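You operate a simulated robot arm through the tools that you are given. There is no shell and no other tool. Be economical: measure what you need, move in short steps, check, and stop when the job is done.

Carry out the task below with a simulated two-armed robot. There is one attempt and no reset: what you move stays moved.

Task
Load two stacks on the long tray and shut it in the cabinet.
Fine: the green stack in cell No 1, the orange one in No 3; carry it level in both hands, square on the sliding shelf of the glass-top cabinet, stacks upright. Set down upright: what you pick out. Where these are worked on the way, their far stop is far enough and under half their travel is too little: sliding shelf.

The check looks at the end state, three seconds after you hand in, the way a careful person would. Anything else that was tipped, shoved, dropped, spilled or broken makes it a failure.

Robot
Two 7-joint arms with two-finger parallel grippers on one trunk, on a base that drives. Base frame: it is fixed to the floor where the robot stands at the start and does not move with it; the origin is under the middle of the robot, x ahead of it, y to its left, z up. Readings come in mm, degrees, newtons and seconds.
The left shoulder is at the start at [50, 165, 1205], the right one opposite. With the tool pointing down near the work surface each hand reaches from about 160 to 680 mm from the robot's upright axis, wherever it stands, measured 20 degrees to its own side. Places, roughly: cell No 1 of the long tray [500, -400, 900]; cell No 3 of the long tray [500, -700, 900]; sliding shelf [900, -1700, 900]; sliding shelf of the glass-top cabinet [800, -1700, 900]. Payload 3.91 kg a hand.
The TCP of each hand is the grasp point between the finger pads, 30 mm short of the fingertips. In the tool frame z runs along the fingers and y along their closing line. The gripper opens to 110 mm. The fingers are 20 mm wide and 10 mm thick; the gripper's body (48 by 112 mm) begins 55 mm behind the TCP.
Orientation is that of the tool frame in the base frame, as a unit quaternion [w, x, y, z]. With the fingers straight down and closing along the base's y, the tool's x points along the base's -x, its y along +y and its z along -z.

Tools
- The arms move only by the tool move_arm. It takes "left_deltas", "right_deltas" or both (then of equal length, played together; a hand with none holds still); each is a list that holds one entry, the list of rows, each a list of 7 numbers: the turn, a rotation vector about the base's x, y, z in degrees, then the shift along the base's x, y, z in mm, then the gripper command, from -1 (fully open) to 1 (shut), values between in proportion. In form: [[[ax, ay, az, tx, ty, tz, grip], ...]]. A call has 1 to 20 rows; each row shifts and turns the commanded pose from where the row before left it. Each row takes 0.2 s and may step no farther than 50 mm and 8.6 degrees from the row before; otherwise, or with a gripper value out of range, the whole call is refused. A pose out of reach is approached as far as the arm can. The call stops where the force on the tool passes 40 N (or 10 N more than at its start, if that is more) or the arm is blocked; 0.2 s more then pass. The fingers move at their own pace (about 45 mm/s each) and stop on an object; they squeeze with about 22 N. The grip force told is the motor's: it shows also when the fingers shut on nothing. Time passes only in rows, and 0.2 s behind the last, so rows that do not move let the fingers close. It gives the time, the measured TCP pose, the force on the tool (base axes), the opening and the grip force at its end, in the units of the frame above (readings bear some noise), with the torque about the TCP (base axes, N m) and any sound that the robot's microphone picked up.
- Cameras (640 x 400 px; columns grow to the right, rows downward): "scene" is now at [96.2, -57.9, 1371.4]; the picture's right is [-0.65, -0.76, 0.00], its down [-0.45, 0.38, -0.81] and it looks along [0.61, -0.53, -0.59] (base axes); focal length 258 px, centre (320, 200). "left" rides on the left gripper at [72, -17, -103] in its tool frame; the picture's right is [0.23, 0.97, 0.00], its down [-0.76, 0.18, -0.62] and it looks along [-0.61, 0.14, 0.78] (tool axes); focal length 222 px, centre (320, 200). "right" rides on the right gripper at [72, 17, -103] in its tool frame; the picture's right is [-0.23, 0.97, 0.00], its down [-0.76, -0.18, -0.62] and it looks along [-0.61, -0.14, 0.78] (tool axes); focal length 222 px, centre (320, 200). There is no depth. A picture from a camera that has moved, and an enlarged one, comes with that camera's place and axes in the base frame and with its lens.
- capture(camera): a new picture of that camera. It takes no simulated time.
- raise_lower(by): slides the trunk up (or, below 0, down) by that many mm; the arms and the scene camera ride with it, the base frame stays. It gives what a move gives, with no picture.
- steer(legs): drives the robot by 1 to 6 legs, each [ahead, left, turn to the left] in mm, mm and degrees, along the robot's own axes; the way and the turn of a leg run together, so that a leg with both is an arc; at most 1500 mm and 180 degrees a leg. The arms and the cameras ride along, it lands a little off, and it stops where it bumps. It gives what a move gives.
- turn_head(pan, tilt): turns the head with the scene camera to pan (to the left, within 80 degrees either way) and tilt (down, from -29 to 69), counted from straight ahead of the robot. It gives what a move gives.
- enlarge(camera, box): a new picture of the part [left, top, right, bottom] of that camera's present view, enlarged. It takes no simulated time.
- sign_off(): hands the job in; it is judged then, once.

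Go step by step. Nothing tells you exact positions but the pictures and the camera data: compare them with the known pose of the tool, close in by small moves and look again before you grip or let go. The budget is 120 turns and 92 pictures, counting those below and the enlarged ones. Unless the task says otherwise, let go and move clear before handing in, and close with one line.

The tools are called after "Request:" by a JSON object that holds its "fn" and its "kwargs". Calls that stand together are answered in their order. move_arm: Moves the arms, as the interface text tells. Its arguments: {"type":"object","properties":{"left_deltas":{"type":"array","items":{"type":"array","items":{"type":"array","items":{"type":"number"}}}},"right_deltas":{"type":"array","items":{"type":"array","items":{"type":"array","items":{"type":"number"}}}}},"required":[]} The other tools are called the same way: raise_lower (by) slides the trunk up or down; steer (legs) drives the base; turn_head (pan, tilt) turns the head that bears the scene camera; capture (camera) takes a picture; enlarge (camera, box) takes an enlarged picture of a part of a camera's view; sign_off () hands the job in.

At the start:

```text
time_s: 0.0
left_position: [408.1, -81.8, 1118.2]
left_ee_rot: [-0.001, 0.0, 1.0, 0.0]
left_wrist_force: [-0.2, 0.1, -0.4]
left_torque: [-0.01, -0.04, -0.01]
left_width: 110.2
left_grip_force: 0.1
right_position: [283.2, -387.6, 1101.2]
right_ee_rot: [0.001, 0.0, 1.0, 0.0]
right_wrist_force: [0.3, -0.6, 0.5]
right_torque: [0.0, 0.02, 0.0]
right_width: 110.1
right_grip_force: 0.1
trunk travel left (down, up): [-425.0, 78.0]
robot x, y, heading: [-1.1, 2.4, 0.1]
head pan, tilt: [-40.7, 36.1]
```

scene: 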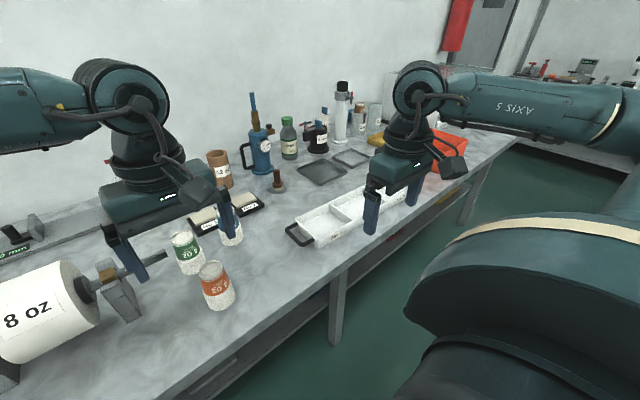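
right: 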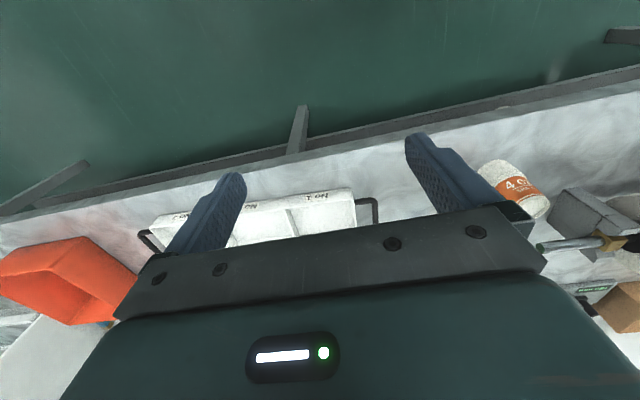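
left: 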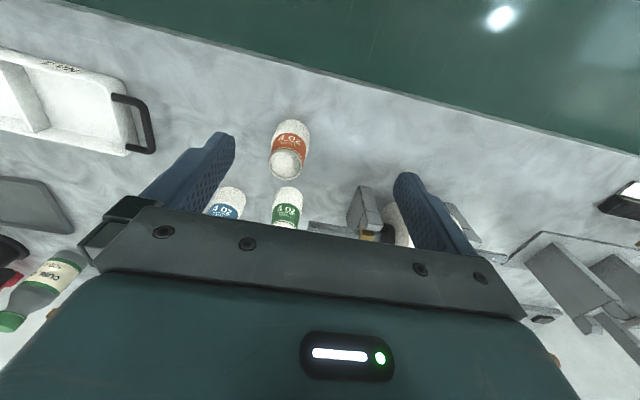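

I see a workbench with green, orange and blue-labelled 4 oz stacks near the left hand, and a white tray with handles to the right. I'll look closer before moving.

Request:
{"fn": "enlarge", "kwargs": {"camera": "scene", "box": [140, 130, 460, 330]}}

Request:
{"fn": "turn_head", "kwargs": {"pan": -75, "tilt": 15}}

Request:
{"fn": "capture", "kwargs": {"camera": "scene"}}

```text
2.00 times, centred on (300, 230) of scene
camera zoom: at [96.2, -57.9, 1371.4], right [-0.65, -0.76, 0.0], down [-0.45, 0.38, -0.81], along [0.61, -0.53, -0.59], focal length 516 px, centre (360, 140)
```

zoom: 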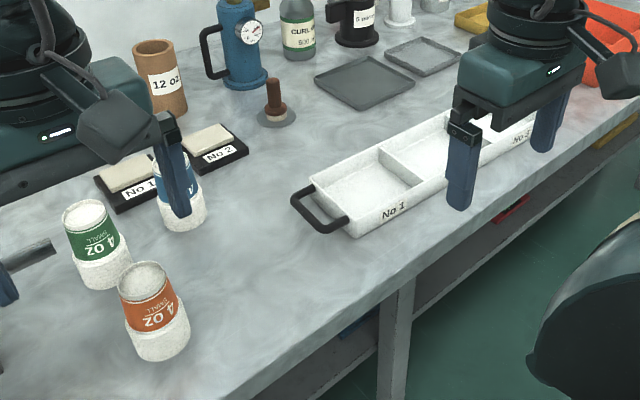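

```text
time_s: 1.0
left_position: [409.0, -81.9, 1117.6]
left_ee_rot: [-0.001, 0.0, 1.0, 0.001]
left_wrist_force: [-0.7, 0.5, -0.7]
left_torque: [-0.05, -0.02, 0.01]
left_width: 109.8
left_grip_force: 0.1
right_position: [283.5, -387.0, 1100.2]
right_ee_rot: [0.0, 0.0, 1.0, 0.0]
right_wrist_force: [-0.6, 0.1, -0.1]
right_torque: [0.03, 0.02, -0.02]
right_width: 110.1
right_grip_force: 0.1
trunk travel left (down, up): [-425.0, 78.0]
robot x, y, heading: [2.2, 4.6, -0.0]
head pan, tilt: [-75.0, 15.0]
```

```text
87 pictures are left
camera scene: at [54.2, -91.0, 1405.0], right [-0.97, -0.26, 0.0], down [-0.07, 0.25, -0.97], along [0.25, -0.93, -0.26], focal length 258 px, centre (320, 200)
```

scene: 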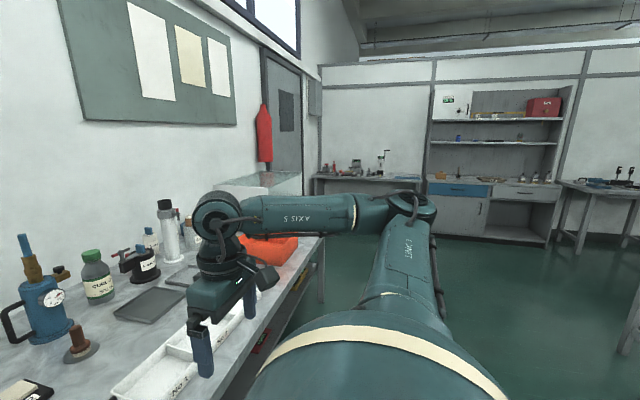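

The stacks look like nested inverted cups tapering upward: green near (620,-92), orange near (485,-105), blue near (645,-218). I'll take a closer look from the left hand camera and at the workspace with the head tilted.

Request:
{"fn": "enlarge", "kwargs": {"camera": "left", "box": [180, 90, 360, 240]}}

Request:
{"fn": "enlarge", "kwargs": {"camera": "scene", "box": [160, 130, 340, 250]}}

Request:
{"fn": "turn_head", "kwargs": {"pan": -15, "tilt": 50}}

Request:
{"fn": "capture", "kwargs": {"camera": "scene"}}

```text
2.67 times, centred on (270, 165) of left
camera zoom: at [336.4, -97.9, 1223.0], right [-0.23, 0.97, 0.0], down [0.76, 0.18, 0.62], along [0.61, 0.14, -0.78], focal length 592 px, centre (453, 293)
```

zoom: 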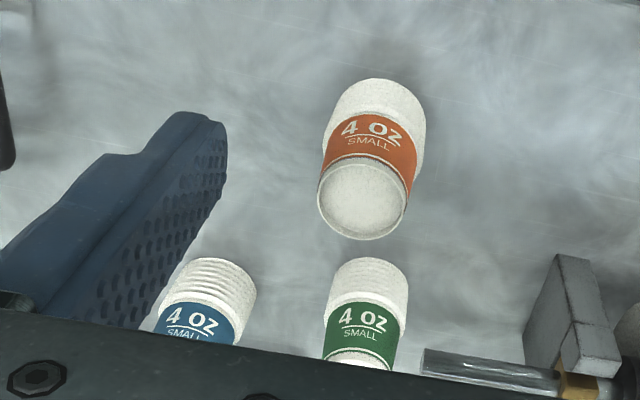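

```text
3.33 times, centred on (250, 190) of scene
camera zoom: at [54.2, -91.0, 1405.0], right [-0.97, -0.26, 0.0], down [-0.07, 0.25, -0.97], along [0.25, -0.93, -0.26], focal length 859 px, centre (553, 233)
```

zoom: 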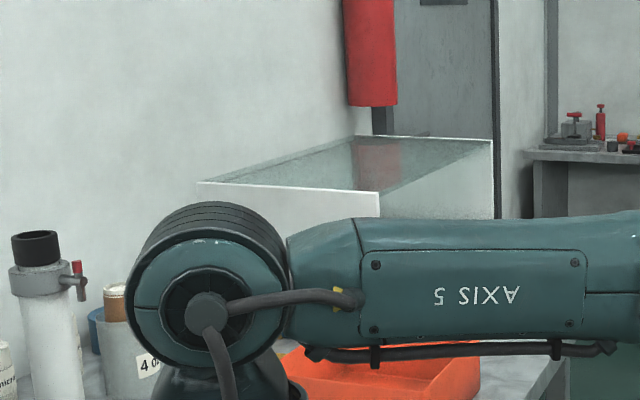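

```text
time_s: 2.3
left_position: [408.6, -83.4, 1117.3]
left_ee_rot: [0.001, 0.0, 1.0, 0.0]
left_wrist_force: [-1.2, 0.0, 0.3]
left_torque: [-0.02, 0.03, 0.01]
left_width: 110.2
left_grip_force: 0.1
right_position: [283.1, -388.3, 1101.7]
right_ee_rot: [0.0, 0.0, 1.0, 0.0]
right_wrist_force: [0.5, 0.6, 0.3]
right_torque: [-0.01, -0.01, -0.03]
right_width: 110.0
right_grip_force: 0.0
trunk travel left (down, up): [-425.0, 78.0]
robot x, y, heading: [-2.4, 2.3, -0.0]
head pan, tilt: [-15.0, 50.0]
```

```text
84 pictures are left
camera scene: at [104.3, -20.8, 1351.4], right [-0.26, -0.97, 0.0], down [-0.74, 0.2, -0.64], along [0.62, -0.17, -0.77], focal length 258 px, centre (320, 200)
```

scene: 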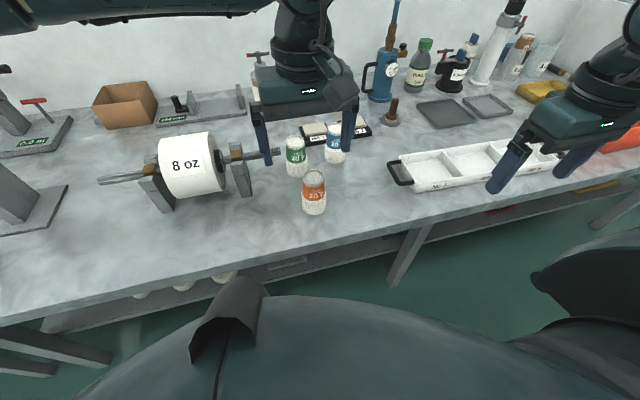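

The stacks stand clear, but a rod tip lies at about (617,-53,943), close to the green stack. I'll drive right about 250 mm so both hands reach the stacks and the tray, then look again.

Request:
{"fn": "steer", "kwargs": {"legs": [[0, -250, 0]]}}

Request:
{"fn": "turn_head", "kwargs": {"pan": 0, "tilt": 45}}

Request:
{"fn": "capture", "kwargs": {"camera": "scene"}}

```text
time_s: 4.1
left_position: [408.8, -330.7, 1117.6]
left_ee_rot: [0.0, -0.001, 1.0, 0.001]
left_wrist_force: [0.0, -1.2, -0.1]
left_torque: [-0.01, 0.04, -0.02]
left_width: 109.9
left_grip_force: 0.0
right_position: [283.8, -637.2, 1101.3]
right_ee_rot: [0.0, -0.001, 1.0, 0.0]
right_wrist_force: [0.0, 0.0, -0.7]
right_torque: [-0.01, -0.01, 0.02]
right_width: 110.0
right_grip_force: 0.1
trunk travel left (down, up): [-425.0, 78.0]
robot x, y, heading: [-1.2, -247.8, 0.0]
head pan, tilt: [-15.0, 50.0]
```

```text
time_s: 4.9
left_position: [408.8, -330.9, 1118.5]
left_ee_rot: [0.0, -0.001, 1.0, -0.001]
left_wrist_force: [-0.8, -0.4, -0.2]
left_torque: [-0.02, -0.01, -0.01]
left_width: 109.9
left_grip_force: 0.1
right_position: [284.2, -636.5, 1101.7]
right_ee_rot: [0.0, -0.001, 1.0, 0.0]
right_wrist_force: [0.0, 1.1, -0.4]
right_torque: [-0.04, 0.0, -0.02]
right_width: 109.7
right_grip_force: 0.0
trunk travel left (down, up): [-425.0, 78.0]
robot x, y, heading: [1.3, -249.9, -0.0]
head pan, tilt: [0.0, 45.0]
```

```text
83 pictures are left
camera scene: at [111.4, -250.2, 1358.2], right [0.0, -1.0, 0.0], down [-0.71, 0.0, -0.71], along [0.71, 0.0, -0.71], focal length 258 px, centre (320, 200)
```

scene: 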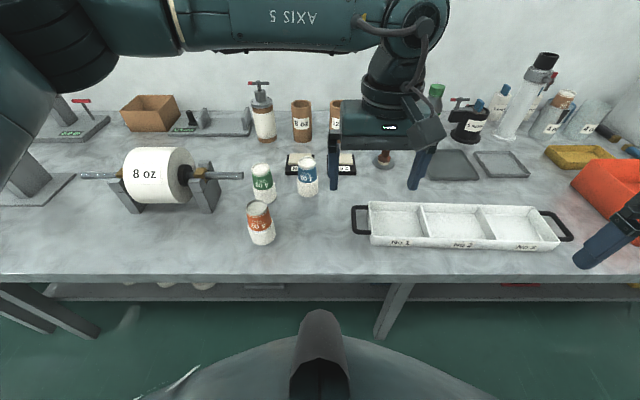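

Clear view now. Orange is at about (502,-110), green at about (638,-94), both about 90 mm tall. The tray body spans y from -371 to -803 around x=508, with its handle bars near y=-331 and y=-834. I'll bring the left hand above orange.

Request:
{"fn": "move_arm", "kwargs": {"left_deltas": [[[0, 0, 0, 15.5, 36.8, -18, -1], [0, 0, 0, 15.5, 36.8, -18, -1], [0, 0, 0, 15.5, 36.8, -18, -1], [0, 0, 0, 15.5, 36.8, -18, -1], [0, 0, 0, 15.5, 36.8, -18, -1], [0, 0, 0, 15.5, 36.8, -18, -1], [0, 0, 0, 0, 0, 0, -1]]]}}

Request:
{"fn": "capture", "kwargs": {"camera": "left"}}

Request:
{"fn": "capture", "kwargs": {"camera": "scene"}}

```text
time_s: 6.5
left_position: [498.9, -108.3, 1010.2]
left_ee_rot: [0.0, -0.002, 1.0, 0.0]
left_wrist_force: [0.2, -0.9, -0.5]
left_torque: [0.0, -0.03, 0.02]
left_width: 109.9
left_grip_force: 0.1
right_position: [284.4, -637.3, 1100.9]
right_ee_rot: [0.0, -0.001, 1.0, 0.0]
right_wrist_force: [-0.2, -0.4, 0.5]
right_torque: [0.01, -0.01, 0.0]
right_width: 110.0
right_grip_force: 0.1
trunk travel left (down, up): [-425.0, 78.0]
robot x, y, heading: [-3.4, -250.1, 0.1]
head pan, tilt: [0.0, 45.0]
```

```text
82 pictures are left
camera left: at [426.7, -124.9, 1114.9], right [-0.23, 0.97, 0.0], down [0.76, 0.18, 0.62], along [0.61, 0.14, -0.78], focal length 222 px, centre (320, 200)
```

left: 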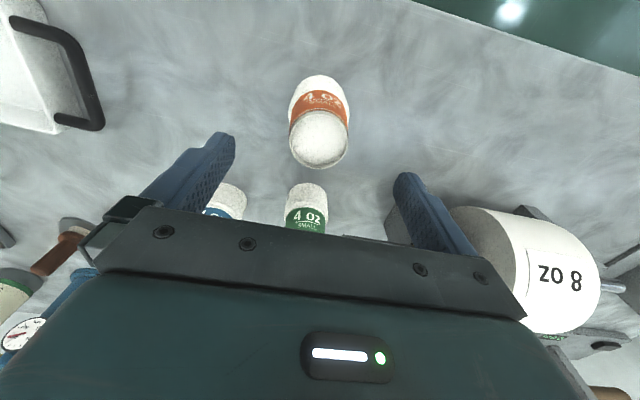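

```text
81 pictures are left
camera scene: at [111.4, -250.7, 1358.2], right [0.0, -1.0, 0.0], down [-0.71, 0.0, -0.71], along [0.71, 0.0, -0.71], focal length 258 px, centre (320, 200)
```

scene: 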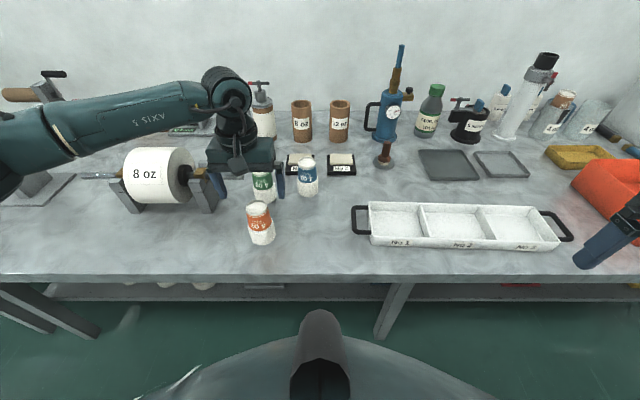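

Orange is directly under the hand at (502,-110). I'll descend around its lower rims and close.

Request:
{"fn": "move_arm", "kwargs": {"left_deltas": [[[0, 0, 0, 3, -1, -32, -1], [0, 0, 0, 0, 0, -32, -1], [0, 0, 0, 0, 0, -32, -1], [0, 0, 0, 0, 0, -29, -1], [0, 0, 0, 0, 0, 0, -1]]]}}

Request:
{"fn": "capture", "kwargs": {"camera": "left"}}

```text
time_s: 7.5
left_position: [508.8, -115.6, 898.5]
left_ee_rot: [0.01, 0.0, 1.0, -0.006]
left_wrist_force: [-7.1, 2.2, 19.7]
left_torque: [0.02, 0.04, -0.04]
left_width: 109.9
left_grip_force: 0.0
right_position: [283.4, -637.0, 1101.7]
right_ee_rot: [0.0, -0.001, 1.0, 0.0]
right_wrist_force: [-0.1, -0.5, -0.5]
right_torque: [-0.02, 0.03, -0.03]
right_width: 110.4
right_grip_force: 0.1
trunk travel left (down, up): [-425.0, 78.0]
robot x, y, heading: [-5.9, -249.7, 0.1]
head pan, tilt: [0.0, 45.0]
stopped in row 5 (left hand): the force on the tool passed its limit (the readings are from after the stop); the commanded pose is now the measured one
```

```text
80 pictures are left
camera left: at [434.1, -130.7, 1002.2], right [-0.23, 0.97, -0.02], down [0.75, 0.18, 0.64], along [0.62, 0.13, -0.77], focal length 222 px, centre (320, 200)
```

left: 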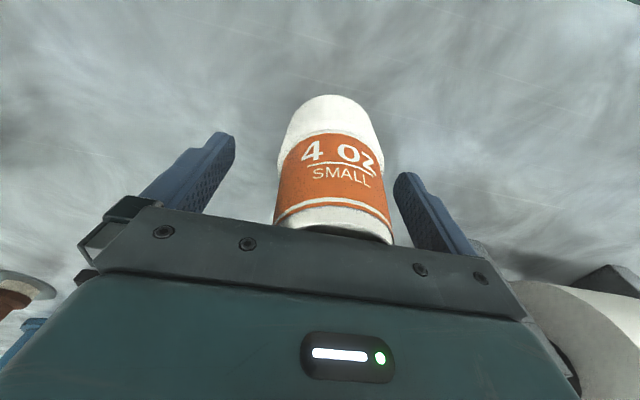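

The hand stopped with about 20 N upward at TCP 898, probably with the palm touching the stack top. I'll back up 8 mm and look from the side.

Request:
{"fn": "move_arm", "kwargs": {"left_deltas": [[[0, 0, 0, 0, 0, 8, -1], [0, 0, 0, 0, 0, 0, -1]]]}}

Request:
{"fn": "enlarge", "kwargs": {"camera": "scene", "box": [170, 130, 350, 250]}}

Request:
{"fn": "enlarge", "kwargs": {"camera": "left", "box": [200, 70, 460, 250]}}

```text
time_s: 8.2
left_position: [508.8, -114.9, 902.3]
left_ee_rot: [0.007, -0.001, 1.0, -0.004]
left_wrist_force: [0.1, 0.2, -0.2]
left_torque: [-0.03, 0.0, 0.06]
left_width: 109.9
left_grip_force: 0.1
right_position: [284.5, -637.2, 1102.1]
right_ee_rot: [0.0, -0.001, 1.0, 0.001]
right_wrist_force: [-0.5, 0.5, -0.2]
right_torque: [-0.01, 0.03, -0.03]
right_width: 110.1
right_grip_force: 0.2
trunk travel left (down, up): [-425.0, 78.0]
robot x, y, heading: [3.6, -246.6, 0.1]
head pan, tilt: [0.0, 45.0]
```

```text
3.33 times, centred on (260, 190) of scene
camera zoom: at [111.3, -250.1, 1358.1], right [0.0, -1.0, 0.0], down [-0.71, 0.0, -0.71], along [0.71, 0.0, -0.71], focal length 859 px, centre (520, 233)
```

zoom: 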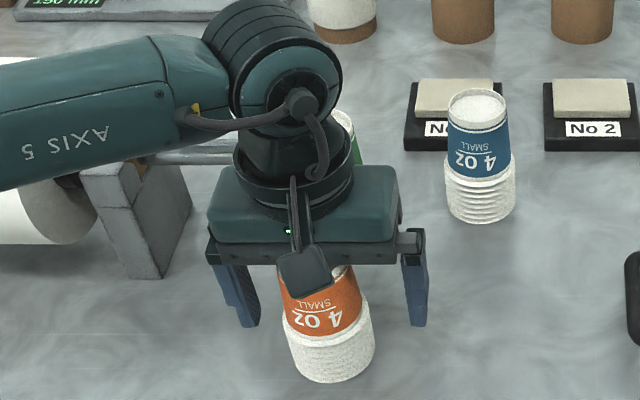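

```text
2.22 times, centred on (330, 160) of left
camera zoom: at [434.7, -129.7, 1006.2], right [-0.23, 0.97, -0.01], down [0.75, 0.18, 0.63], along [0.62, 0.14, -0.77], focal length 494 px, centre (298, 289)
```

zoom: 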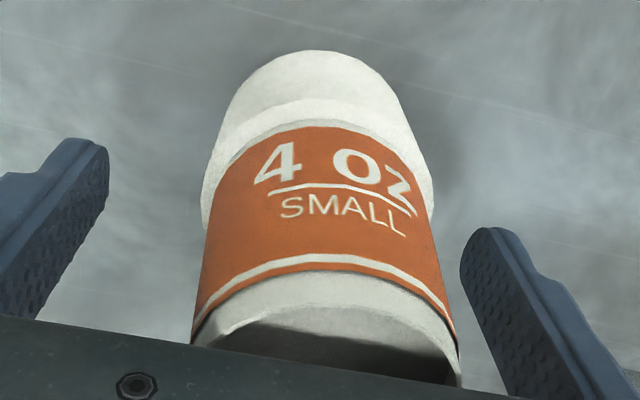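

The palm just touched the stack's top, so it stands about 102 mm tall, and it is still upright. I'll re-level the hand, centre it and close.

Request:
{"fn": "move_arm", "kwargs": {"left_deltas": [[[0.46, 0.8, 0, -5, 1, 2, -1], [0, 0, 0, 0, 0, 0, -1], [0, 0, 0, 0, 0, 0, 1], [0, 0, 0, 0, 0, 0, 1], [0, 0, 0, 0, 0, 0, 1], [0, 0, 0, 0, 0, 0, 1], [0, 0, 0, 0, 0, 0, 1]]]}}

Request:
{"fn": "enlarge", "kwargs": {"camera": "left", "box": [200, 70, 460, 250]}}

```text
time_s: 9.8
left_position: [503.1, -113.8, 904.3]
left_ee_rot: [0.0, -0.002, 1.0, -0.001]
left_wrist_force: [-0.1, 0.2, 1.0]
left_torque: [0.01, 0.01, -0.02]
left_width: 58.6
left_grip_force: 22.2
right_position: [284.4, -636.2, 1101.0]
right_ee_rot: [0.001, -0.001, 1.0, 0.0]
right_wrist_force: [-0.1, -0.6, -0.2]
right_torque: [0.01, 0.01, 0.0]
right_width: 110.1
right_grip_force: 0.1
trunk travel left (down, up): [-425.0, 78.0]
robot x, y, heading: [-2.3, -249.2, -0.1]
head pan, tilt: [0.0, 45.0]
```

```text
2.22 times, centred on (330, 160) of left
camera zoom: at [431.4, -129.3, 1009.2], right [-0.23, 0.97, 0.0], down [0.76, 0.18, 0.62], along [0.61, 0.14, -0.78], focal length 494 px, centre (298, 289)
```

zoom: 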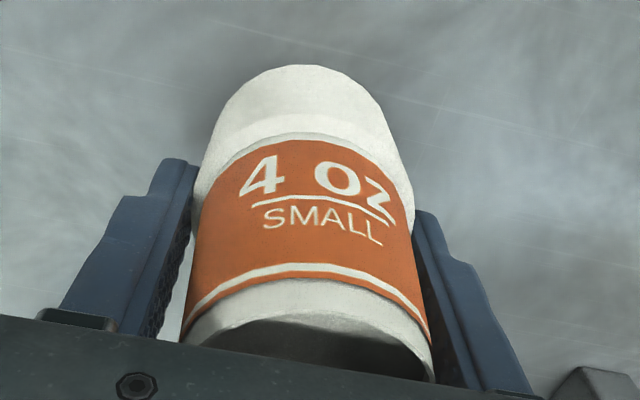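

Gripped at 58.6 mm wide with 22 N. I'll lift a little and check that the whole stack comes along.

Request:
{"fn": "move_arm", "kwargs": {"left_deltas": [[[0, 0, 0, 0, 0, 10, 1], [0, 0, 0, 0, 0, 20, 1], [0, 0, 0, 0, 0, 30, 1], [0, 0, 0, 0, 0, 30, 1], [0, 0, 0, 0, 0, 0, 1]]]}}

Request:
{"fn": "enlarge", "kwargs": {"camera": "scene", "box": [170, 130, 350, 250]}}

```text
time_s: 10.9
left_position: [500.7, -114.3, 995.8]
left_ee_rot: [0.0, -0.001, 1.0, 0.0]
left_wrist_force: [0.2, 0.1, -0.6]
left_torque: [-0.02, -0.03, -0.01]
left_width: 58.5
left_grip_force: 21.7
right_position: [285.5, -636.4, 1102.1]
right_ee_rot: [0.001, -0.001, 1.0, 0.0]
right_wrist_force: [-0.1, 0.9, 0.5]
right_torque: [0.01, 0.03, -0.02]
right_width: 109.9
right_grip_force: 0.1
trunk travel left (down, up): [-425.0, 78.0]
robot x, y, heading: [0.1, -252.0, 0.1]
head pan, tilt: [0.0, 45.0]
```

```text
3.33 times, centred on (260, 190) of scene
camera zoom: at [111.7, -250.0, 1358.2], right [0.0, -1.0, 0.0], down [-0.71, 0.0, -0.71], along [0.71, 0.0, -0.71], focal length 859 px, centre (520, 233)
```

zoom: 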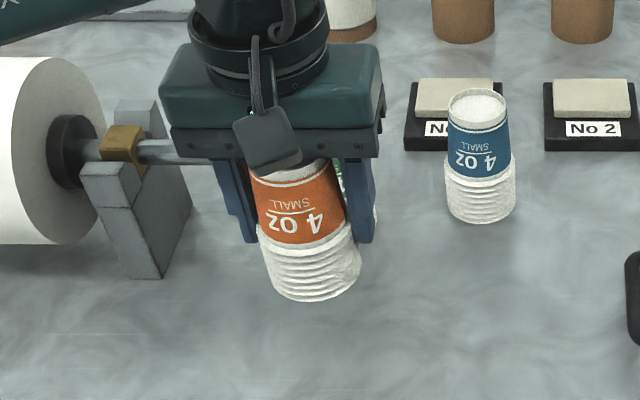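

The whole stack comes up. I'll raise it further and drive right 290 mm to reach cell No 3.

Request:
{"fn": "move_arm", "kwargs": {"left_deltas": [[[0, 0, 0, 0, 0, 30, 1], [0, 0, 0, 0, 0, 35, 1], [0, 0, 0, 0, 0, 0, 1]]]}}

Request:
{"fn": "steer", "kwargs": {"legs": [[0, -290, 0]]}}

Request:
{"fn": "capture", "kwargs": {"camera": "scene"}}

```text
time_s: 11.8
left_position: [505.0, -113.7, 1060.6]
left_ee_rot: [0.001, -0.001, 1.0, 0.0]
left_wrist_force: [0.0, 0.4, -1.0]
left_torque: [0.0, -0.01, -0.03]
left_width: 58.7
left_grip_force: 21.7
right_position: [284.3, -637.5, 1101.8]
right_ee_rot: [0.0, -0.001, 1.0, 0.0]
right_wrist_force: [-0.9, -0.4, -0.2]
right_torque: [0.01, 0.03, -0.03]
right_width: 109.9
right_grip_force: 0.1
trunk travel left (down, up): [-425.0, 78.0]
robot x, y, heading: [3.4, -251.5, 0.4]
head pan, tilt: [0.0, 45.0]
```

```text
time_s: 13.8
left_position: [506.1, -408.1, 1060.7]
left_ee_rot: [0.0, 0.0, 1.0, 0.001]
left_wrist_force: [-0.1, 0.4, -0.3]
left_torque: [0.0, 0.0, 0.0]
left_width: 58.2
left_grip_force: 21.6
right_position: [284.6, -931.4, 1100.8]
right_ee_rot: [0.0, 0.001, 1.0, 0.001]
right_wrist_force: [-0.2, 0.3, 0.2]
right_torque: [0.02, 0.0, 0.0]
right_width: 110.2
right_grip_force: 0.0
trunk travel left (down, up): [-425.0, 78.0]
robot x, y, heading: [-1.2, -542.5, 0.0]
head pan, tilt: [0.0, 45.0]
```

```text
75 pictures are left
camera scene: at [112.0, -544.1, 1358.2], right [0.0, -1.0, 0.0], down [-0.71, 0.0, -0.71], along [0.71, 0.0, -0.71], focal length 258 px, centre (320, 200)
```

scene: 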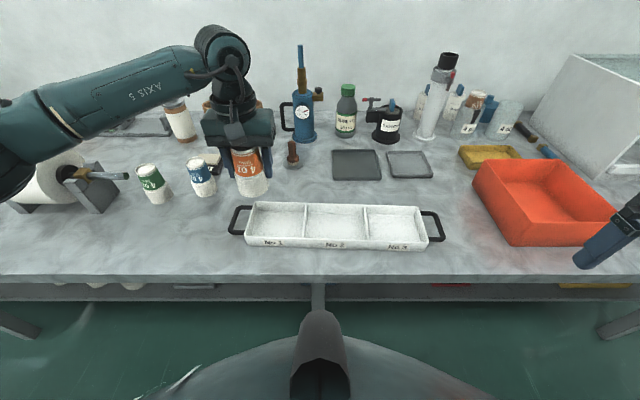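

Now the tray is centred in view. I'll enlarge it to measure the cells and handles.

Request:
{"fn": "enlarge", "kwargs": {"camera": "scene", "box": [220, 180, 460, 270]}}

Request:
{"fn": "enlarge", "kwargs": {"camera": "scene", "box": [480, 40, 640, 200]}}

```text
2.67 times, centred on (340, 225) of scene
camera zoom: at [112.0, -544.1, 1358.2], right [0.0, -1.0, 0.0], down [-0.71, 0.0, -0.71], along [0.71, 0.0, -0.71], focal length 688 px, centre (267, 133)
```

zoom: 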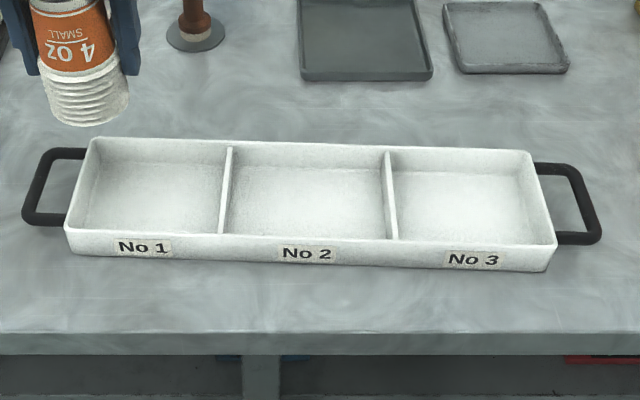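

```text
2.50 times, centred on (560, 120) of scene
camera zoom: at [112.0, -544.1, 1358.2], right [0.0, -1.0, 0.0], down [-0.71, 0.0, -0.71], along [0.71, 0.0, -0.71], focal length 644 px, centre (-280, 400)
```

zoom: 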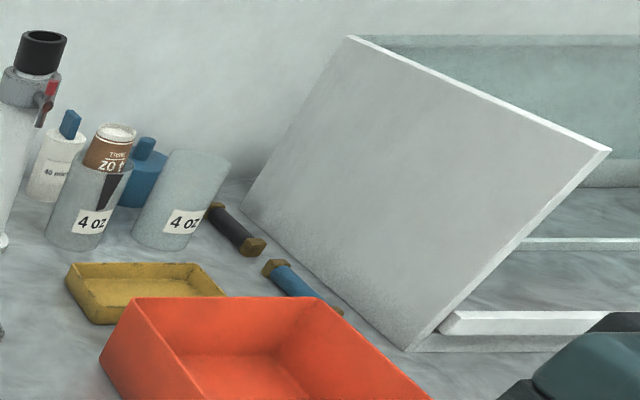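

Tray measured: cell No 3 centre is near (503,-719), cell No 1 near (514,-442), wall tops near z=893, and the tray is turned about 2.5°. I'll carry orange above No 3.

Request:
{"fn": "move_arm", "kwargs": {"left_deltas": [[[0, 0, 0, -0.4, -38.9, 0, 1], [0, 0, 0, -0.4, -38.9, 0, 1], [0, 0, 0, -0.4, -38.9, 0, 1], [0, 0, 0, -0.4, -38.9, 0, 1], [0, 0, 0, -0.4, -38.9, 0, 1], [0, 0, 0, -0.4, -38.9, 0, 1], [0, 0, 0, -0.4, -38.9, 0, 1], [0, 0, 0, -0.4, -38.9, 0, 1], [0, 0, 0, 0, 0, -40, 1], [0, 0, 0, 0, 0, -40, 1], [0, 0, 0, 0, 0, 0, 1]]]}}

Request:
{"fn": "enlarge", "kwargs": {"camera": "scene", "box": [220, 130, 460, 270]}}

Request:
{"fn": "capture", "kwargs": {"camera": "left"}}

```text
time_s: 16.2
left_position: [502.0, -699.6, 981.9]
left_ee_rot: [0.001, 0.0, 1.0, 0.0]
left_wrist_force: [-0.1, 0.4, -0.4]
left_torque: [0.02, -0.02, 0.03]
left_width: 58.5
left_grip_force: 22.3
left hand out of reach, approached as far as the arm can: row 8
right_position: [284.8, -930.2, 1100.7]
right_ee_rot: [0.0, 0.0, 1.0, 0.0]
right_wrist_force: [0.0, 0.6, 0.1]
right_torque: [-0.01, 0.0, -0.02]
right_width: 109.5
right_grip_force: 0.0
trunk travel left (down, up): [-425.0, 78.0]
robot x, y, heading: [-1.3, -544.6, -0.1]
head pan, tilt: [0.0, 45.0]
```

```text
2.67 times, centred on (340, 200) of scene
camera zoom: at [111.8, -543.5, 1358.3], right [0.0, -1.0, 0.0], down [-0.71, 0.0, -0.71], along [0.71, 0.0, -0.71], focal length 688 px, centre (267, 200)
```

zoom: 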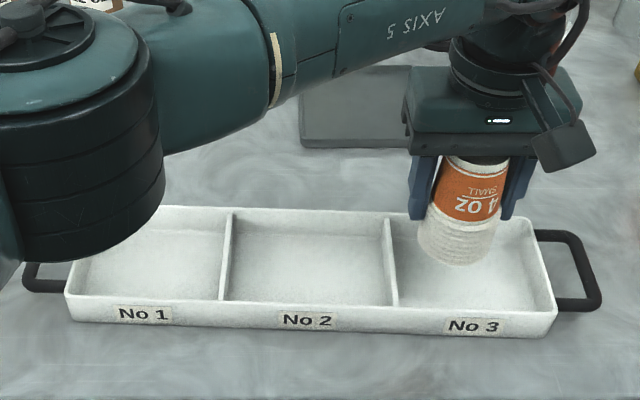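

```text
71 pictures are left
camera left: at [430.1, -715.1, 1086.0], right [-0.23, 0.97, 0.0], down [0.76, 0.18, 0.62], along [0.61, 0.14, -0.78], focal length 222 px, centre (320, 200)
```

left: 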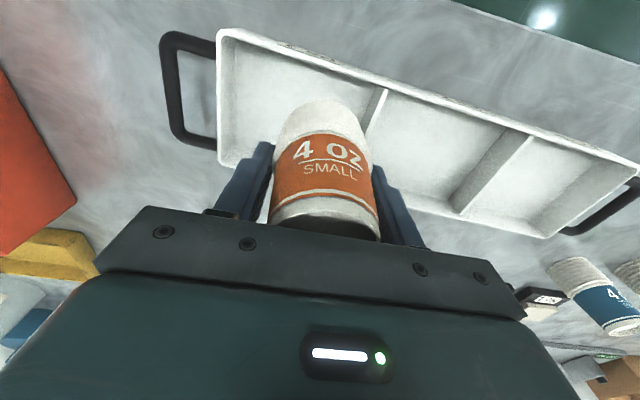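

The hand is at the edge of its reach, so I'll drive right another 80 mm and correct.

Request:
{"fn": "steer", "kwargs": {"legs": [[0, -80, 0]]}}

Request:
{"fn": "move_arm", "kwargs": {"left_deltas": [[[0, 0, 0, 0, 30, 0, 1], [0, 0, 0, 0, 30, 0, 1], [0, 0, 0, 0, 0, 0, 1]]]}}

```text
time_s: 17.2
left_position: [502.2, -779.7, 981.7]
left_ee_rot: [0.001, -0.001, 1.0, 0.0]
left_wrist_force: [0.2, -0.1, -0.5]
left_torque: [0.03, 0.0, 0.0]
left_width: 58.5
left_grip_force: 22.2
right_position: [284.8, -1008.8, 1100.9]
right_ee_rot: [0.001, -0.001, 1.0, 0.001]
right_wrist_force: [-0.5, -1.0, -0.2]
right_torque: [0.01, -0.03, 0.01]
right_width: 109.8
right_grip_force: 0.1
trunk travel left (down, up): [-425.0, 78.0]
robot x, y, heading: [3.1, -621.3, 0.3]
head pan, tilt: [0.0, 45.0]
```

```text
time_s: 18.0
left_position: [501.9, -717.7, 980.5]
left_ee_rot: [0.001, -0.001, 1.0, 0.001]
left_wrist_force: [-1.1, 0.2, 0.4]
left_torque: [-0.02, 0.03, -0.01]
left_width: 58.4
left_grip_force: 22.0
right_position: [284.0, -1009.5, 1101.7]
right_ee_rot: [0.001, -0.002, 1.0, 0.0]
right_wrist_force: [0.4, -0.4, 0.1]
right_torque: [-0.01, 0.01, 0.02]
right_width: 109.8
right_grip_force: 0.0
trunk travel left (down, up): [-425.0, 78.0]
robot x, y, heading: [2.4, -620.9, 0.2]
head pan, tilt: [0.0, 45.0]
```

At (502,-718). I'll descend most of the way and check.

Request:
{"fn": "move_arm", "kwargs": {"left_deltas": [[[0, 0, 0, 0, 0, -25, 1], [0, 0, 0, 0, 0, -25, 1], [0, 0, 0, 0, 0, -8, 1], [0, 0, 0, 0, 0, 0, 1]]]}}

Request:
{"fn": "enlarge", "kwargs": {"camera": "scene", "box": [200, 130, 440, 270]}}

Request:
{"fn": "enlarge", "kwargs": {"camera": "left", "box": [140, 10, 440, 240]}}

```text
time_s: 19.0
left_position: [500.6, -717.4, 922.6]
left_ee_rot: [0.001, -0.001, 1.0, -0.001]
left_wrist_force: [0.3, 0.3, -0.4]
left_torque: [0.03, -0.02, 0.0]
left_width: 58.4
left_grip_force: 22.4
right_position: [283.8, -1009.6, 1101.5]
right_ee_rot: [0.0, 0.0, 1.0, 0.001]
right_wrist_force: [-0.3, -0.8, 0.7]
right_torque: [-0.04, -0.01, 0.03]
right_width: 110.1
right_grip_force: 0.0
trunk travel left (down, up): [-425.0, 78.0]
robot x, y, heading: [0.1, -622.5, 0.2]
head pan, tilt: [0.0, 45.0]
```

```text
2.67 times, centred on (320, 200) of scene
camera zoom: at [112.0, -622.4, 1358.2], right [0.0, -1.0, 0.0], down [-0.71, 0.0, -0.71], along [0.71, 0.0, -0.71], focal length 688 px, centre (320, 200)
```

zoom: 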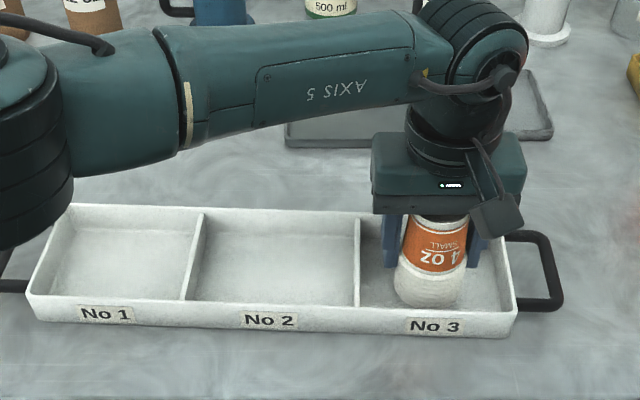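

```text
1.74 times, centred on (290, 125) of left
camera zoom: at [428.5, -733.2, 1027.3], right [-0.23, 0.97, 0.0], down [0.76, 0.18, 0.62], along [0.61, 0.14, -0.78], focal length 386 px, centre (372, 330)
```

zoom: 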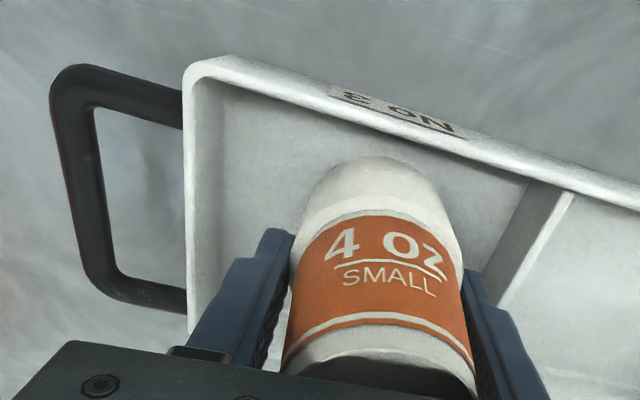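

It's well within the cell and a bit close to the divider. I'll shift 7 mm right and lower until contact.

Request:
{"fn": "move_arm", "kwargs": {"left_deltas": [[[0, 0, 0, 1, -7, 0, 1], [0, 0, 0, 0, 0, -8, 1], [0, 0, 0, 0, 0, -2, 1], [0, 0, 0, 0, 0, -2, 1], [0, 0, 0, 0, 0, 0, 1]]]}}

```text
time_s: 20.2
left_position: [502.4, -725.7, 911.2]
left_ee_rot: [0.0, 0.0, 1.0, -0.001]
left_wrist_force: [1.0, 0.2, -0.2]
left_torque: [0.01, 0.0, -0.03]
left_width: 58.5
left_grip_force: 22.2
right_position: [285.0, -1009.4, 1101.8]
right_ee_rot: [0.0, -0.001, 1.0, 0.0]
right_wrist_force: [0.6, 0.4, -0.1]
right_torque: [0.0, -0.01, -0.01]
right_width: 109.7
right_grip_force: 0.0
trunk travel left (down, up): [-425.0, 78.0]
robot x, y, heading: [1.3, -622.8, -0.2]
head pan, tilt: [0.0, 45.0]
```

Request:
{"fn": "move_arm", "kwargs": {"left_deltas": [[[0, 0, 0, 0, 0, -2, 1], [0, 0, 0, 0, 0, 0, 1]]]}}

Request:
{"fn": "move_arm", "kwargs": {"left_deltas": [[[0, 0, 0, 0, 0, -1.5, 1], [0, 0, 0, 0, 0, 0, 1]]]}}

```text
time_s: 20.8
left_position: [503.8, -725.4, 909.0]
left_ee_rot: [0.001, -0.001, 1.0, -0.001]
left_wrist_force: [-0.2, 0.2, -0.5]
left_torque: [-0.02, -0.01, -0.01]
left_width: 58.6
left_grip_force: 21.9
right_position: [285.0, -1009.2, 1101.8]
right_ee_rot: [0.0, -0.001, 1.0, 0.0]
right_wrist_force: [-0.4, 0.2, 0.2]
right_torque: [0.0, 0.0, 0.0]
right_width: 110.3
right_grip_force: 0.0
trunk travel left (down, up): [-425.0, 78.0]
robot x, y, heading: [3.8, -622.5, -0.0]
head pan, tilt: [0.0, 45.0]
```

```text
time_s: 21.4
left_position: [502.0, -725.4, 909.0]
left_ee_rot: [0.003, -0.002, 1.0, -0.002]
left_wrist_force: [0.4, 0.0, 11.3]
left_torque: [0.12, 0.12, -0.02]
left_width: 58.3
left_grip_force: 22.4
right_position: [285.0, -1008.8, 1102.2]
right_ee_rot: [-0.001, 0.0, 1.0, 0.0]
right_wrist_force: [-0.8, -0.1, -0.1]
right_torque: [-0.01, 0.03, 0.01]
right_width: 109.8
right_grip_force: 0.0
trunk travel left (down, up): [-425.0, 78.0]
robot x, y, heading: [4.6, -623.8, 0.0]
head pan, tilt: [0.0, 45.0]
```

Contact with 11 N. I'll ease up, open partly to about 84 mm, and lift clear.

Request:
{"fn": "move_arm", "kwargs": {"left_deltas": [[[0, 0, 0, 0, 0, 0.8, 1], [0, 0, 0, 0, 0, 0, -0.53], [0, 0, 0, 0, 0, 0, -0.53], [0, 0, 0, 0, 0, 0, -0.53], [0, 0, 0, 0, 0, 30, -0.53], [0, 0, 0, 0, 0, 40, -0.53], [0, 0, 0, 0, 0, 50, -0.53], [0, 0, 0, 0, 0, 30, -0.53], [0, 0, 0, 0, 0, 0, -0.53]]]}}

Request:
{"fn": "enlarge", "kwargs": {"camera": "scene", "box": [200, 130, 440, 270]}}

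```text
time_s: 23.4
left_position: [501.7, -723.9, 1058.2]
left_ee_rot: [0.0, -0.001, 1.0, 0.0]
left_wrist_force: [0.1, 0.7, -0.1]
left_torque: [0.02, -0.02, 0.02]
left_width: 84.1
left_grip_force: 0.1
right_position: [284.3, -1008.5, 1100.8]
right_ee_rot: [-0.001, -0.001, 1.0, 0.0]
right_wrist_force: [-0.9, 0.2, 0.8]
right_torque: [0.01, 0.0, -0.02]
right_width: 110.0
right_grip_force: 0.1
trunk travel left (down, up): [-425.0, 78.0]
robot x, y, heading: [0.8, -620.2, 0.0]
head pan, tilt: [0.0, 45.0]
```

```text
2.67 times, centred on (320, 200) of scene
camera zoom: at [112.1, -622.4, 1358.2], right [0.0, -1.0, 0.0], down [-0.71, 0.0, -0.71], along [0.71, 0.0, -0.71], focal length 688 px, centre (320, 200)
```

zoom: 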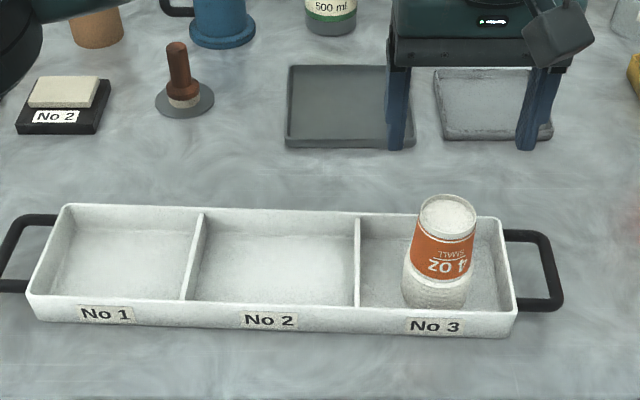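

Orange stands in No 3. Next I'll turn the left hand 90° so it closes along x, away from the rod beside green, and drive back left.

Request:
{"fn": "move_arm", "kwargs": {"left_deltas": [[[0, 0, 8.2, 0, 15, 0, -1], [0, 0, 8.2, 0, 15, 0, -1], [0, 0, 8.2, 0, 15, 0, -1], [0, 0, 8.2, 0, 15, 0, -1], [0, 0, 8.2, 0, 15, 0, -1], [0, 0, 8.2, 0, 15, 0, -1], [0, 0, 8.2, 0, 15, 0, -1], [0, 0, 8.2, 0, 15, 0, -1], [0, 0, 8.2, 0, 15, 0, -1], [0, 0, 8.2, 0, 15, 0, -1], [0, 0, 8.0, 0, 15, 0, -1], [0, 0, 0, 0, 0, 0, -1]]]}}

Request:
{"fn": "steer", "kwargs": {"legs": [[0, 360, 0]]}}

```text
time_s: 26.0
left_position: [503.1, -560.3, 1058.4]
left_ee_rot: [-0.001, 0.708, -0.706, 0.0]
left_wrist_force: [0.4, -1.5, 0.3]
left_torque: [0.0, 0.0, -0.02]
left_width: 109.8
left_grip_force: 0.1
right_position: [284.5, -1009.8, 1101.6]
right_ee_rot: [0.0, -0.001, 1.0, 0.0]
right_wrist_force: [0.5, 0.0, 0.1]
right_torque: [-0.04, 0.02, -0.01]
right_width: 110.2
right_grip_force: 0.1
trunk travel left (down, up): [-425.0, 78.0]
robot x, y, heading: [2.4, -622.2, 0.1]
head pan, tilt: [0.0, 45.0]
```

```text
time_s: 28.4
left_position: [503.0, -188.9, 1057.6]
left_ee_rot: [0.0, 0.708, -0.706, 0.0]
left_wrist_force: [-0.6, -0.2, 0.2]
left_torque: [-0.02, -0.01, 0.04]
left_width: 110.1
left_grip_force: 0.0
right_position: [284.8, -638.6, 1101.7]
right_ee_rot: [0.0, -0.002, 1.0, 0.0]
right_wrist_force: [0.9, 0.3, 0.3]
right_torque: [-0.04, 0.02, 0.0]
right_width: 110.0
right_grip_force: 0.1
trunk travel left (down, up): [-425.0, 78.0]
robot x, y, heading: [-0.3, -254.2, 0.2]
head pan, tilt: [0.0, 45.0]
```

Now I'll move the hand above green and look.

Request:
{"fn": "move_arm", "kwargs": {"left_deltas": [[[0, 0, 0, 33, 23, 0, -1], [0, 0, 0, 34, 23, 0, -1], [0, 0, 0, 34, 23, 0, -1], [0, 0, 0, 34, 23, 0, -1], [0, 0, 0, 0, 0, 0, -1]]]}}

Request:
{"fn": "capture", "kwargs": {"camera": "left"}}

Request:
{"fn": "enlarge", "kwargs": {"camera": "scene", "box": [170, 100, 370, 225]}}

```text
time_s: 29.6
left_position: [637.1, -97.8, 1061.2]
left_ee_rot: [0.0, 0.708, -0.706, 0.0]
left_wrist_force: [-0.4, 0.6, 0.1]
left_torque: [-0.02, 0.0, 0.03]
left_width: 110.0
left_grip_force: 0.2
right_position: [284.4, -639.1, 1102.8]
right_ee_rot: [0.0, -0.002, 1.0, 0.0]
right_wrist_force: [-1.0, -0.2, 0.6]
right_torque: [0.0, 0.0, -0.02]
right_width: 110.1
right_grip_force: 0.2
trunk travel left (down, up): [-425.0, 78.0]
robot x, y, heading: [2.3, -250.1, 0.3]
head pan, tilt: [0.0, 45.0]
```

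```text
67 pictures are left
camera left: at [654.1, -168.0, 1165.1], right [-0.97, -0.23, 0.0], down [-0.18, 0.76, 0.62], along [-0.14, 0.61, -0.78], focal length 222 px, centre (320, 200)
```

left: 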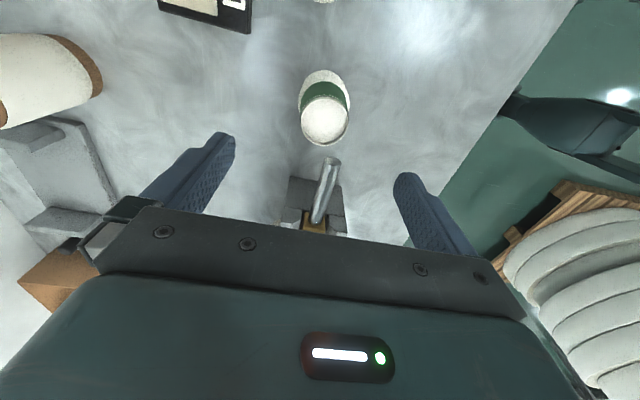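

```text
3.20 times, centred on (270, 162) of scene
camera zoom: at [110.9, -252.1, 1358.3], right [0.0, -1.0, 0.0], down [-0.71, 0.0, -0.71], along [0.71, 0.0, -0.71], focal length 825 px, centre (480, 320)
```

zoom: 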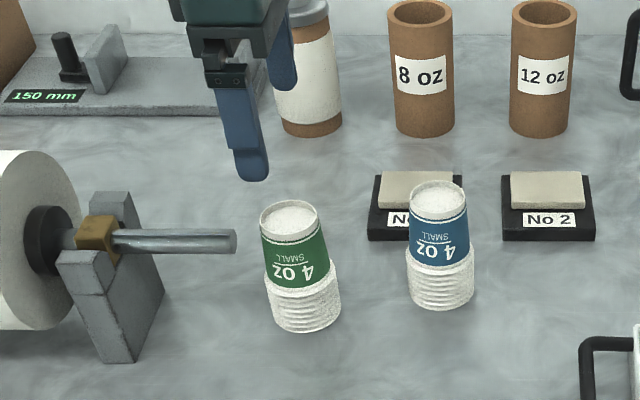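

Green is at (636,-94), and the rod tip at (616,-53) lies clear of the closing line. I'll descend to 907.

Request:
{"fn": "move_arm", "kwargs": {"left_deltas": [[[0, 0, 0, -1, 2, -40, -1], [0, 0, 0, 0, 0, -40, -1], [0, 0, 0, 0, 0, -40, -1], [0, 0, 0, 0, 0, -26, -1], [0, 0, 0, 0, 0, -6, -1], [0, 0, 0, 0, 0, 0, -1]]]}}

Request:
{"fn": "capture", "kwargs": {"camera": "left"}}

Request:
{"fn": "enlarge", "kwargs": {"camera": "scene", "box": [170, 100, 370, 225]}}

```text
time_s: 31.0
left_position: [635.3, -94.7, 906.5]
left_ee_rot: [-0.002, 0.708, -0.706, 0.0]
left_wrist_force: [0.2, 0.9, -0.6]
left_torque: [0.01, -0.05, 0.0]
left_width: 109.9
left_grip_force: 0.1
right_position: [284.3, -638.9, 1101.0]
right_ee_rot: [0.0, -0.001, 1.0, 0.0]
right_wrist_force: [0.3, -0.6, -0.4]
right_torque: [-0.03, -0.03, -0.01]
right_width: 109.9
right_grip_force: 0.1
trunk travel left (down, up): [-425.0, 78.0]
robot x, y, heading: [4.3, -252.2, 0.2]
head pan, tilt: [0.0, 45.0]
```

```text
65 pictures are left
camera left: at [652.7, -166.0, 1010.7], right [-0.97, -0.23, 0.0], down [-0.18, 0.76, 0.62], along [-0.14, 0.61, -0.78], focal length 222 px, centre (320, 200)
```

left: 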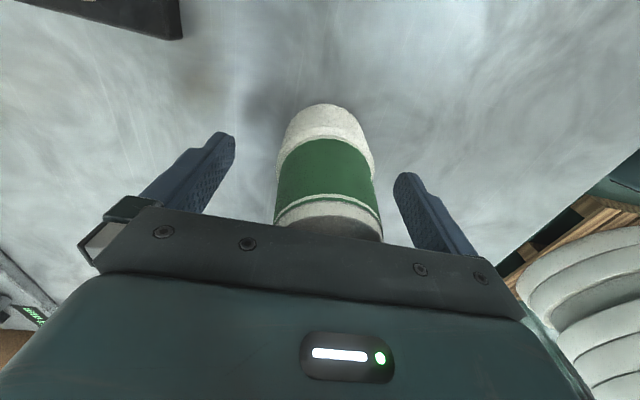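

```text
3.20 times, centred on (270, 162) of scene
camera zoom: at [111.1, -252.4, 1358.2], right [0.0, -1.0, 0.0], down [-0.71, 0.0, -0.71], along [0.71, 0.0, -0.71], focal length 825 px, centre (480, 320)
```

zoom: 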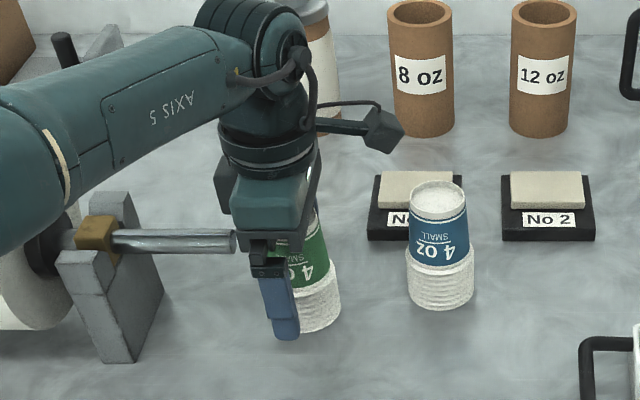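

Well centred and clear of the rod. I'll close and lift straight up.

Request:
{"fn": "move_arm", "kwargs": {"left_deltas": [[[0, 0, 0, 0, 0, -2, -1], [0, 0, 0, 0, 0, 0, 1], [0, 0, 0, 0, 0, 0, 1], [0, 0, 0, 0, 0, 0, 1], [0, 0, 0, 0, 0, 0, 1], [0, 0, 0, 0, 0, 0, 1], [0, 0, 0, 0, 0, 10, 1], [0, 0, 0, 0, 0, 20, 1], [0, 0, 0, 0, 0, 30, 1], [0, 0, 0, 0, 0, 40, 1], [0, 0, 0, 0, 0, 40, 1], [0, 0, 0, 0, 0, 0, 1]]]}}

Request:
{"fn": "enlarge", "kwargs": {"camera": "scene", "box": [170, 80, 410, 230]}}

```text
time_s: 33.6
left_position: [638.9, -92.9, 1044.2]
left_ee_rot: [0.0, 0.709, -0.705, 0.0]
left_wrist_force: [0.0, -1.3, -0.4]
left_torque: [-0.02, 0.01, -0.01]
left_width: 58.3
left_grip_force: 21.9
right_position: [284.1, -638.8, 1100.9]
right_ee_rot: [-0.001, -0.002, 1.0, 0.0]
right_wrist_force: [0.3, -0.2, -0.1]
right_torque: [-0.03, -0.02, 0.0]
right_width: 109.9
right_grip_force: 0.0
trunk travel left (down, up): [-425.0, 78.0]
robot x, y, heading: [0.2, -248.0, 0.0]
head pan, tilt: [0.0, 45.0]
```

```text
2.67 times, centred on (290, 155) of scene
camera zoom: at [111.4, -252.3, 1358.2], right [0.0, -1.0, 0.0], down [-0.71, 0.0, -0.71], along [0.71, 0.0, -0.71], focal length 688 px, centre (400, 320)
```

zoom: 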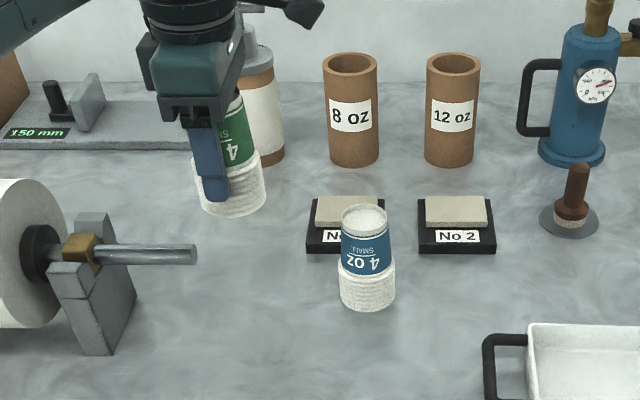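

Green came up whole. I'll pull it back over x=514 while turning the hand back, then drive right.

Request:
{"fn": "move_arm", "kwargs": {"left_deltas": [[[0, 0, -8.2, -11.3, 0, 0, 1], [0, 0, -8.2, -11.3, 0, 0, 1], [0, 0, -8.2, -11.3, 0, 0, 1], [0, 0, -8.2, -11.3, 0, 0, 1], [0, 0, -8.2, -11.3, 0, 0, 1], [0, 0, -8.2, -11.3, 0, 0, 1], [0, 0, -8.2, -11.3, 0, 0, 1], [0, 0, -8.2, -11.3, 0, 0, 1], [0, 0, -8.2, -11.3, 0, 0, 1], [0, 0, -8.2, -11.3, 0, 0, 1], [0, 0, -8.0, -11.3, 0, 0, 1], [0, 0, 0, 0, 0, 0, 1]]]}}

Request:
{"fn": "steer", "kwargs": {"legs": [[0, -330, 0]]}}

Request:
{"fn": "enlarge", "kwargs": {"camera": "scene", "box": [160, 110, 460, 290]}}

```text
time_s: 36.2
left_position: [511.3, -94.2, 1044.9]
left_ee_rot: [0.0, 0.0, 1.0, -0.001]
left_wrist_force: [0.4, 0.8, -0.7]
left_torque: [-0.01, -0.02, -0.02]
left_width: 58.4
left_grip_force: 21.6
right_position: [285.0, -639.1, 1100.9]
right_ee_rot: [0.0, -0.002, 1.0, -0.001]
right_wrist_force: [-0.5, 0.1, -0.1]
right_torque: [-0.01, -0.03, 0.05]
right_width: 110.2
right_grip_force: 0.0
trunk travel left (down, up): [-425.0, 78.0]
robot x, y, heading: [1.4, -251.2, 0.1]
head pan, tilt: [0.0, 45.0]
```

```text
time_s: 38.3
left_position: [513.0, -413.3, 1044.3]
left_ee_rot: [0.002, -0.002, 1.0, 0.0]
left_wrist_force: [-0.5, -1.6, -1.2]
left_torque: [0.02, -0.01, 0.02]
left_width: 58.3
left_grip_force: 21.7
right_position: [287.0, -958.3, 1101.0]
right_ee_rot: [0.0, -0.003, 1.0, 0.0]
right_wrist_force: [0.0, 1.2, -0.5]
right_torque: [0.02, 0.01, 0.0]
right_width: 110.3
right_grip_force: 0.1
trunk travel left (down, up): [-425.0, 78.0]
robot x, y, heading: [-0.4, -577.4, 0.4]
head pan, tilt: [0.0, 45.0]
```

```text
2.13 times, centred on (310, 200) of scene
camera zoom: at [112.7, -572.3, 1358.2], right [0.01, -1.0, 0.0], down [-0.71, 0.0, -0.71], along [0.71, 0.0, -0.71], focal length 550 px, centre (341, 200)
```

zoom: 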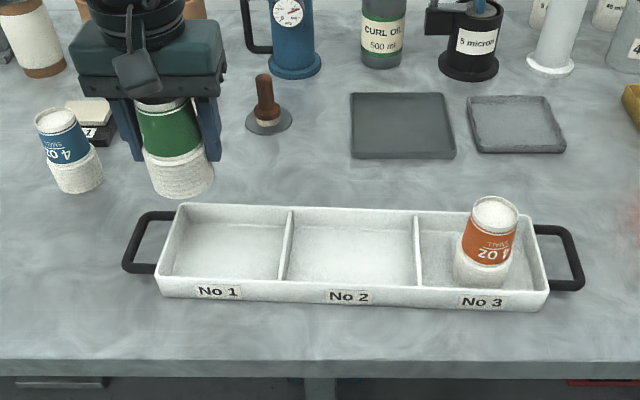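

Robot is centred on the tray. I'll move green over No 1 and lower to just above it.

Request:
{"fn": "move_arm", "kwargs": {"left_deltas": [[[0, 0, 0, 0, -29, 0, 1], [0, 0, 0, 0, 0, -40, 1], [0, 0, 0, 0, 0, -40, 1], [0, 0, 0, 0, 0, -35, 1], [0, 0, 0, 0, 0, -7, 1], [0, 0, 0, 0, 0, 0, 1]]]}}

Request:
{"fn": "enlarge", "kwargs": {"camera": "scene", "box": [160, 110, 460, 290]}}

Request:
{"fn": "enlarge", "kwargs": {"camera": "left", "box": [140, 10, 540, 250]}}

```text
time_s: 39.7
left_position: [512.5, -440.4, 923.0]
left_ee_rot: [0.001, -0.004, 1.0, -0.001]
left_wrist_force: [0.5, 0.3, -0.5]
left_torque: [0.01, 0.0, 0.03]
left_width: 58.3
left_grip_force: 22.7
right_position: [287.9, -958.7, 1101.8]
right_ee_rot: [-0.001, -0.004, 1.0, 0.0]
right_wrist_force: [-0.6, -0.3, 0.4]
right_torque: [0.0, 0.01, 0.03]
right_width: 110.3
right_grip_force: 0.0
trunk travel left (down, up): [-425.0, 78.0]
robot x, y, heading: [3.2, -569.3, 0.3]
head pan, tilt: [0.0, 45.0]
```

```text
2.13 times, centred on (310, 200) of scene
camera zoom: at [112.7, -571.7, 1358.2], right [0.01, -1.0, 0.0], down [-0.71, 0.0, -0.71], along [0.71, 0.0, -0.71], focal length 550 px, centre (341, 200)
```

zoom: 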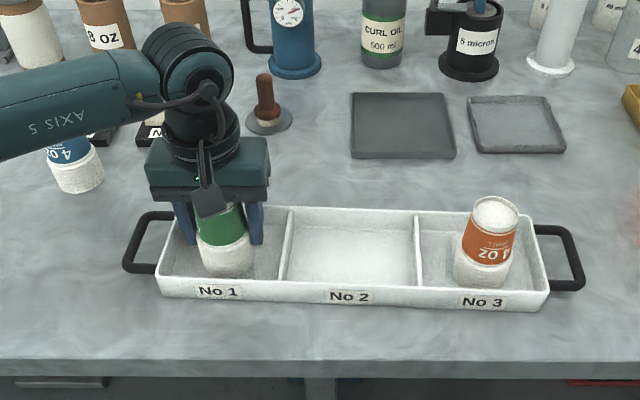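

```text
1.60 times, centred on (340, 130) of left
camera zoom: at [441.2, -456.7, 1027.8], right [-0.23, 0.97, 0.0], down [0.76, 0.18, 0.62], along [0.61, 0.14, -0.78], focal length 355 px, centre (288, 312)
```

zoom: 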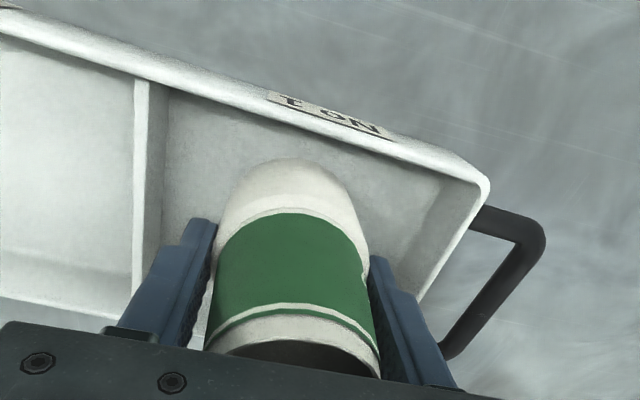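

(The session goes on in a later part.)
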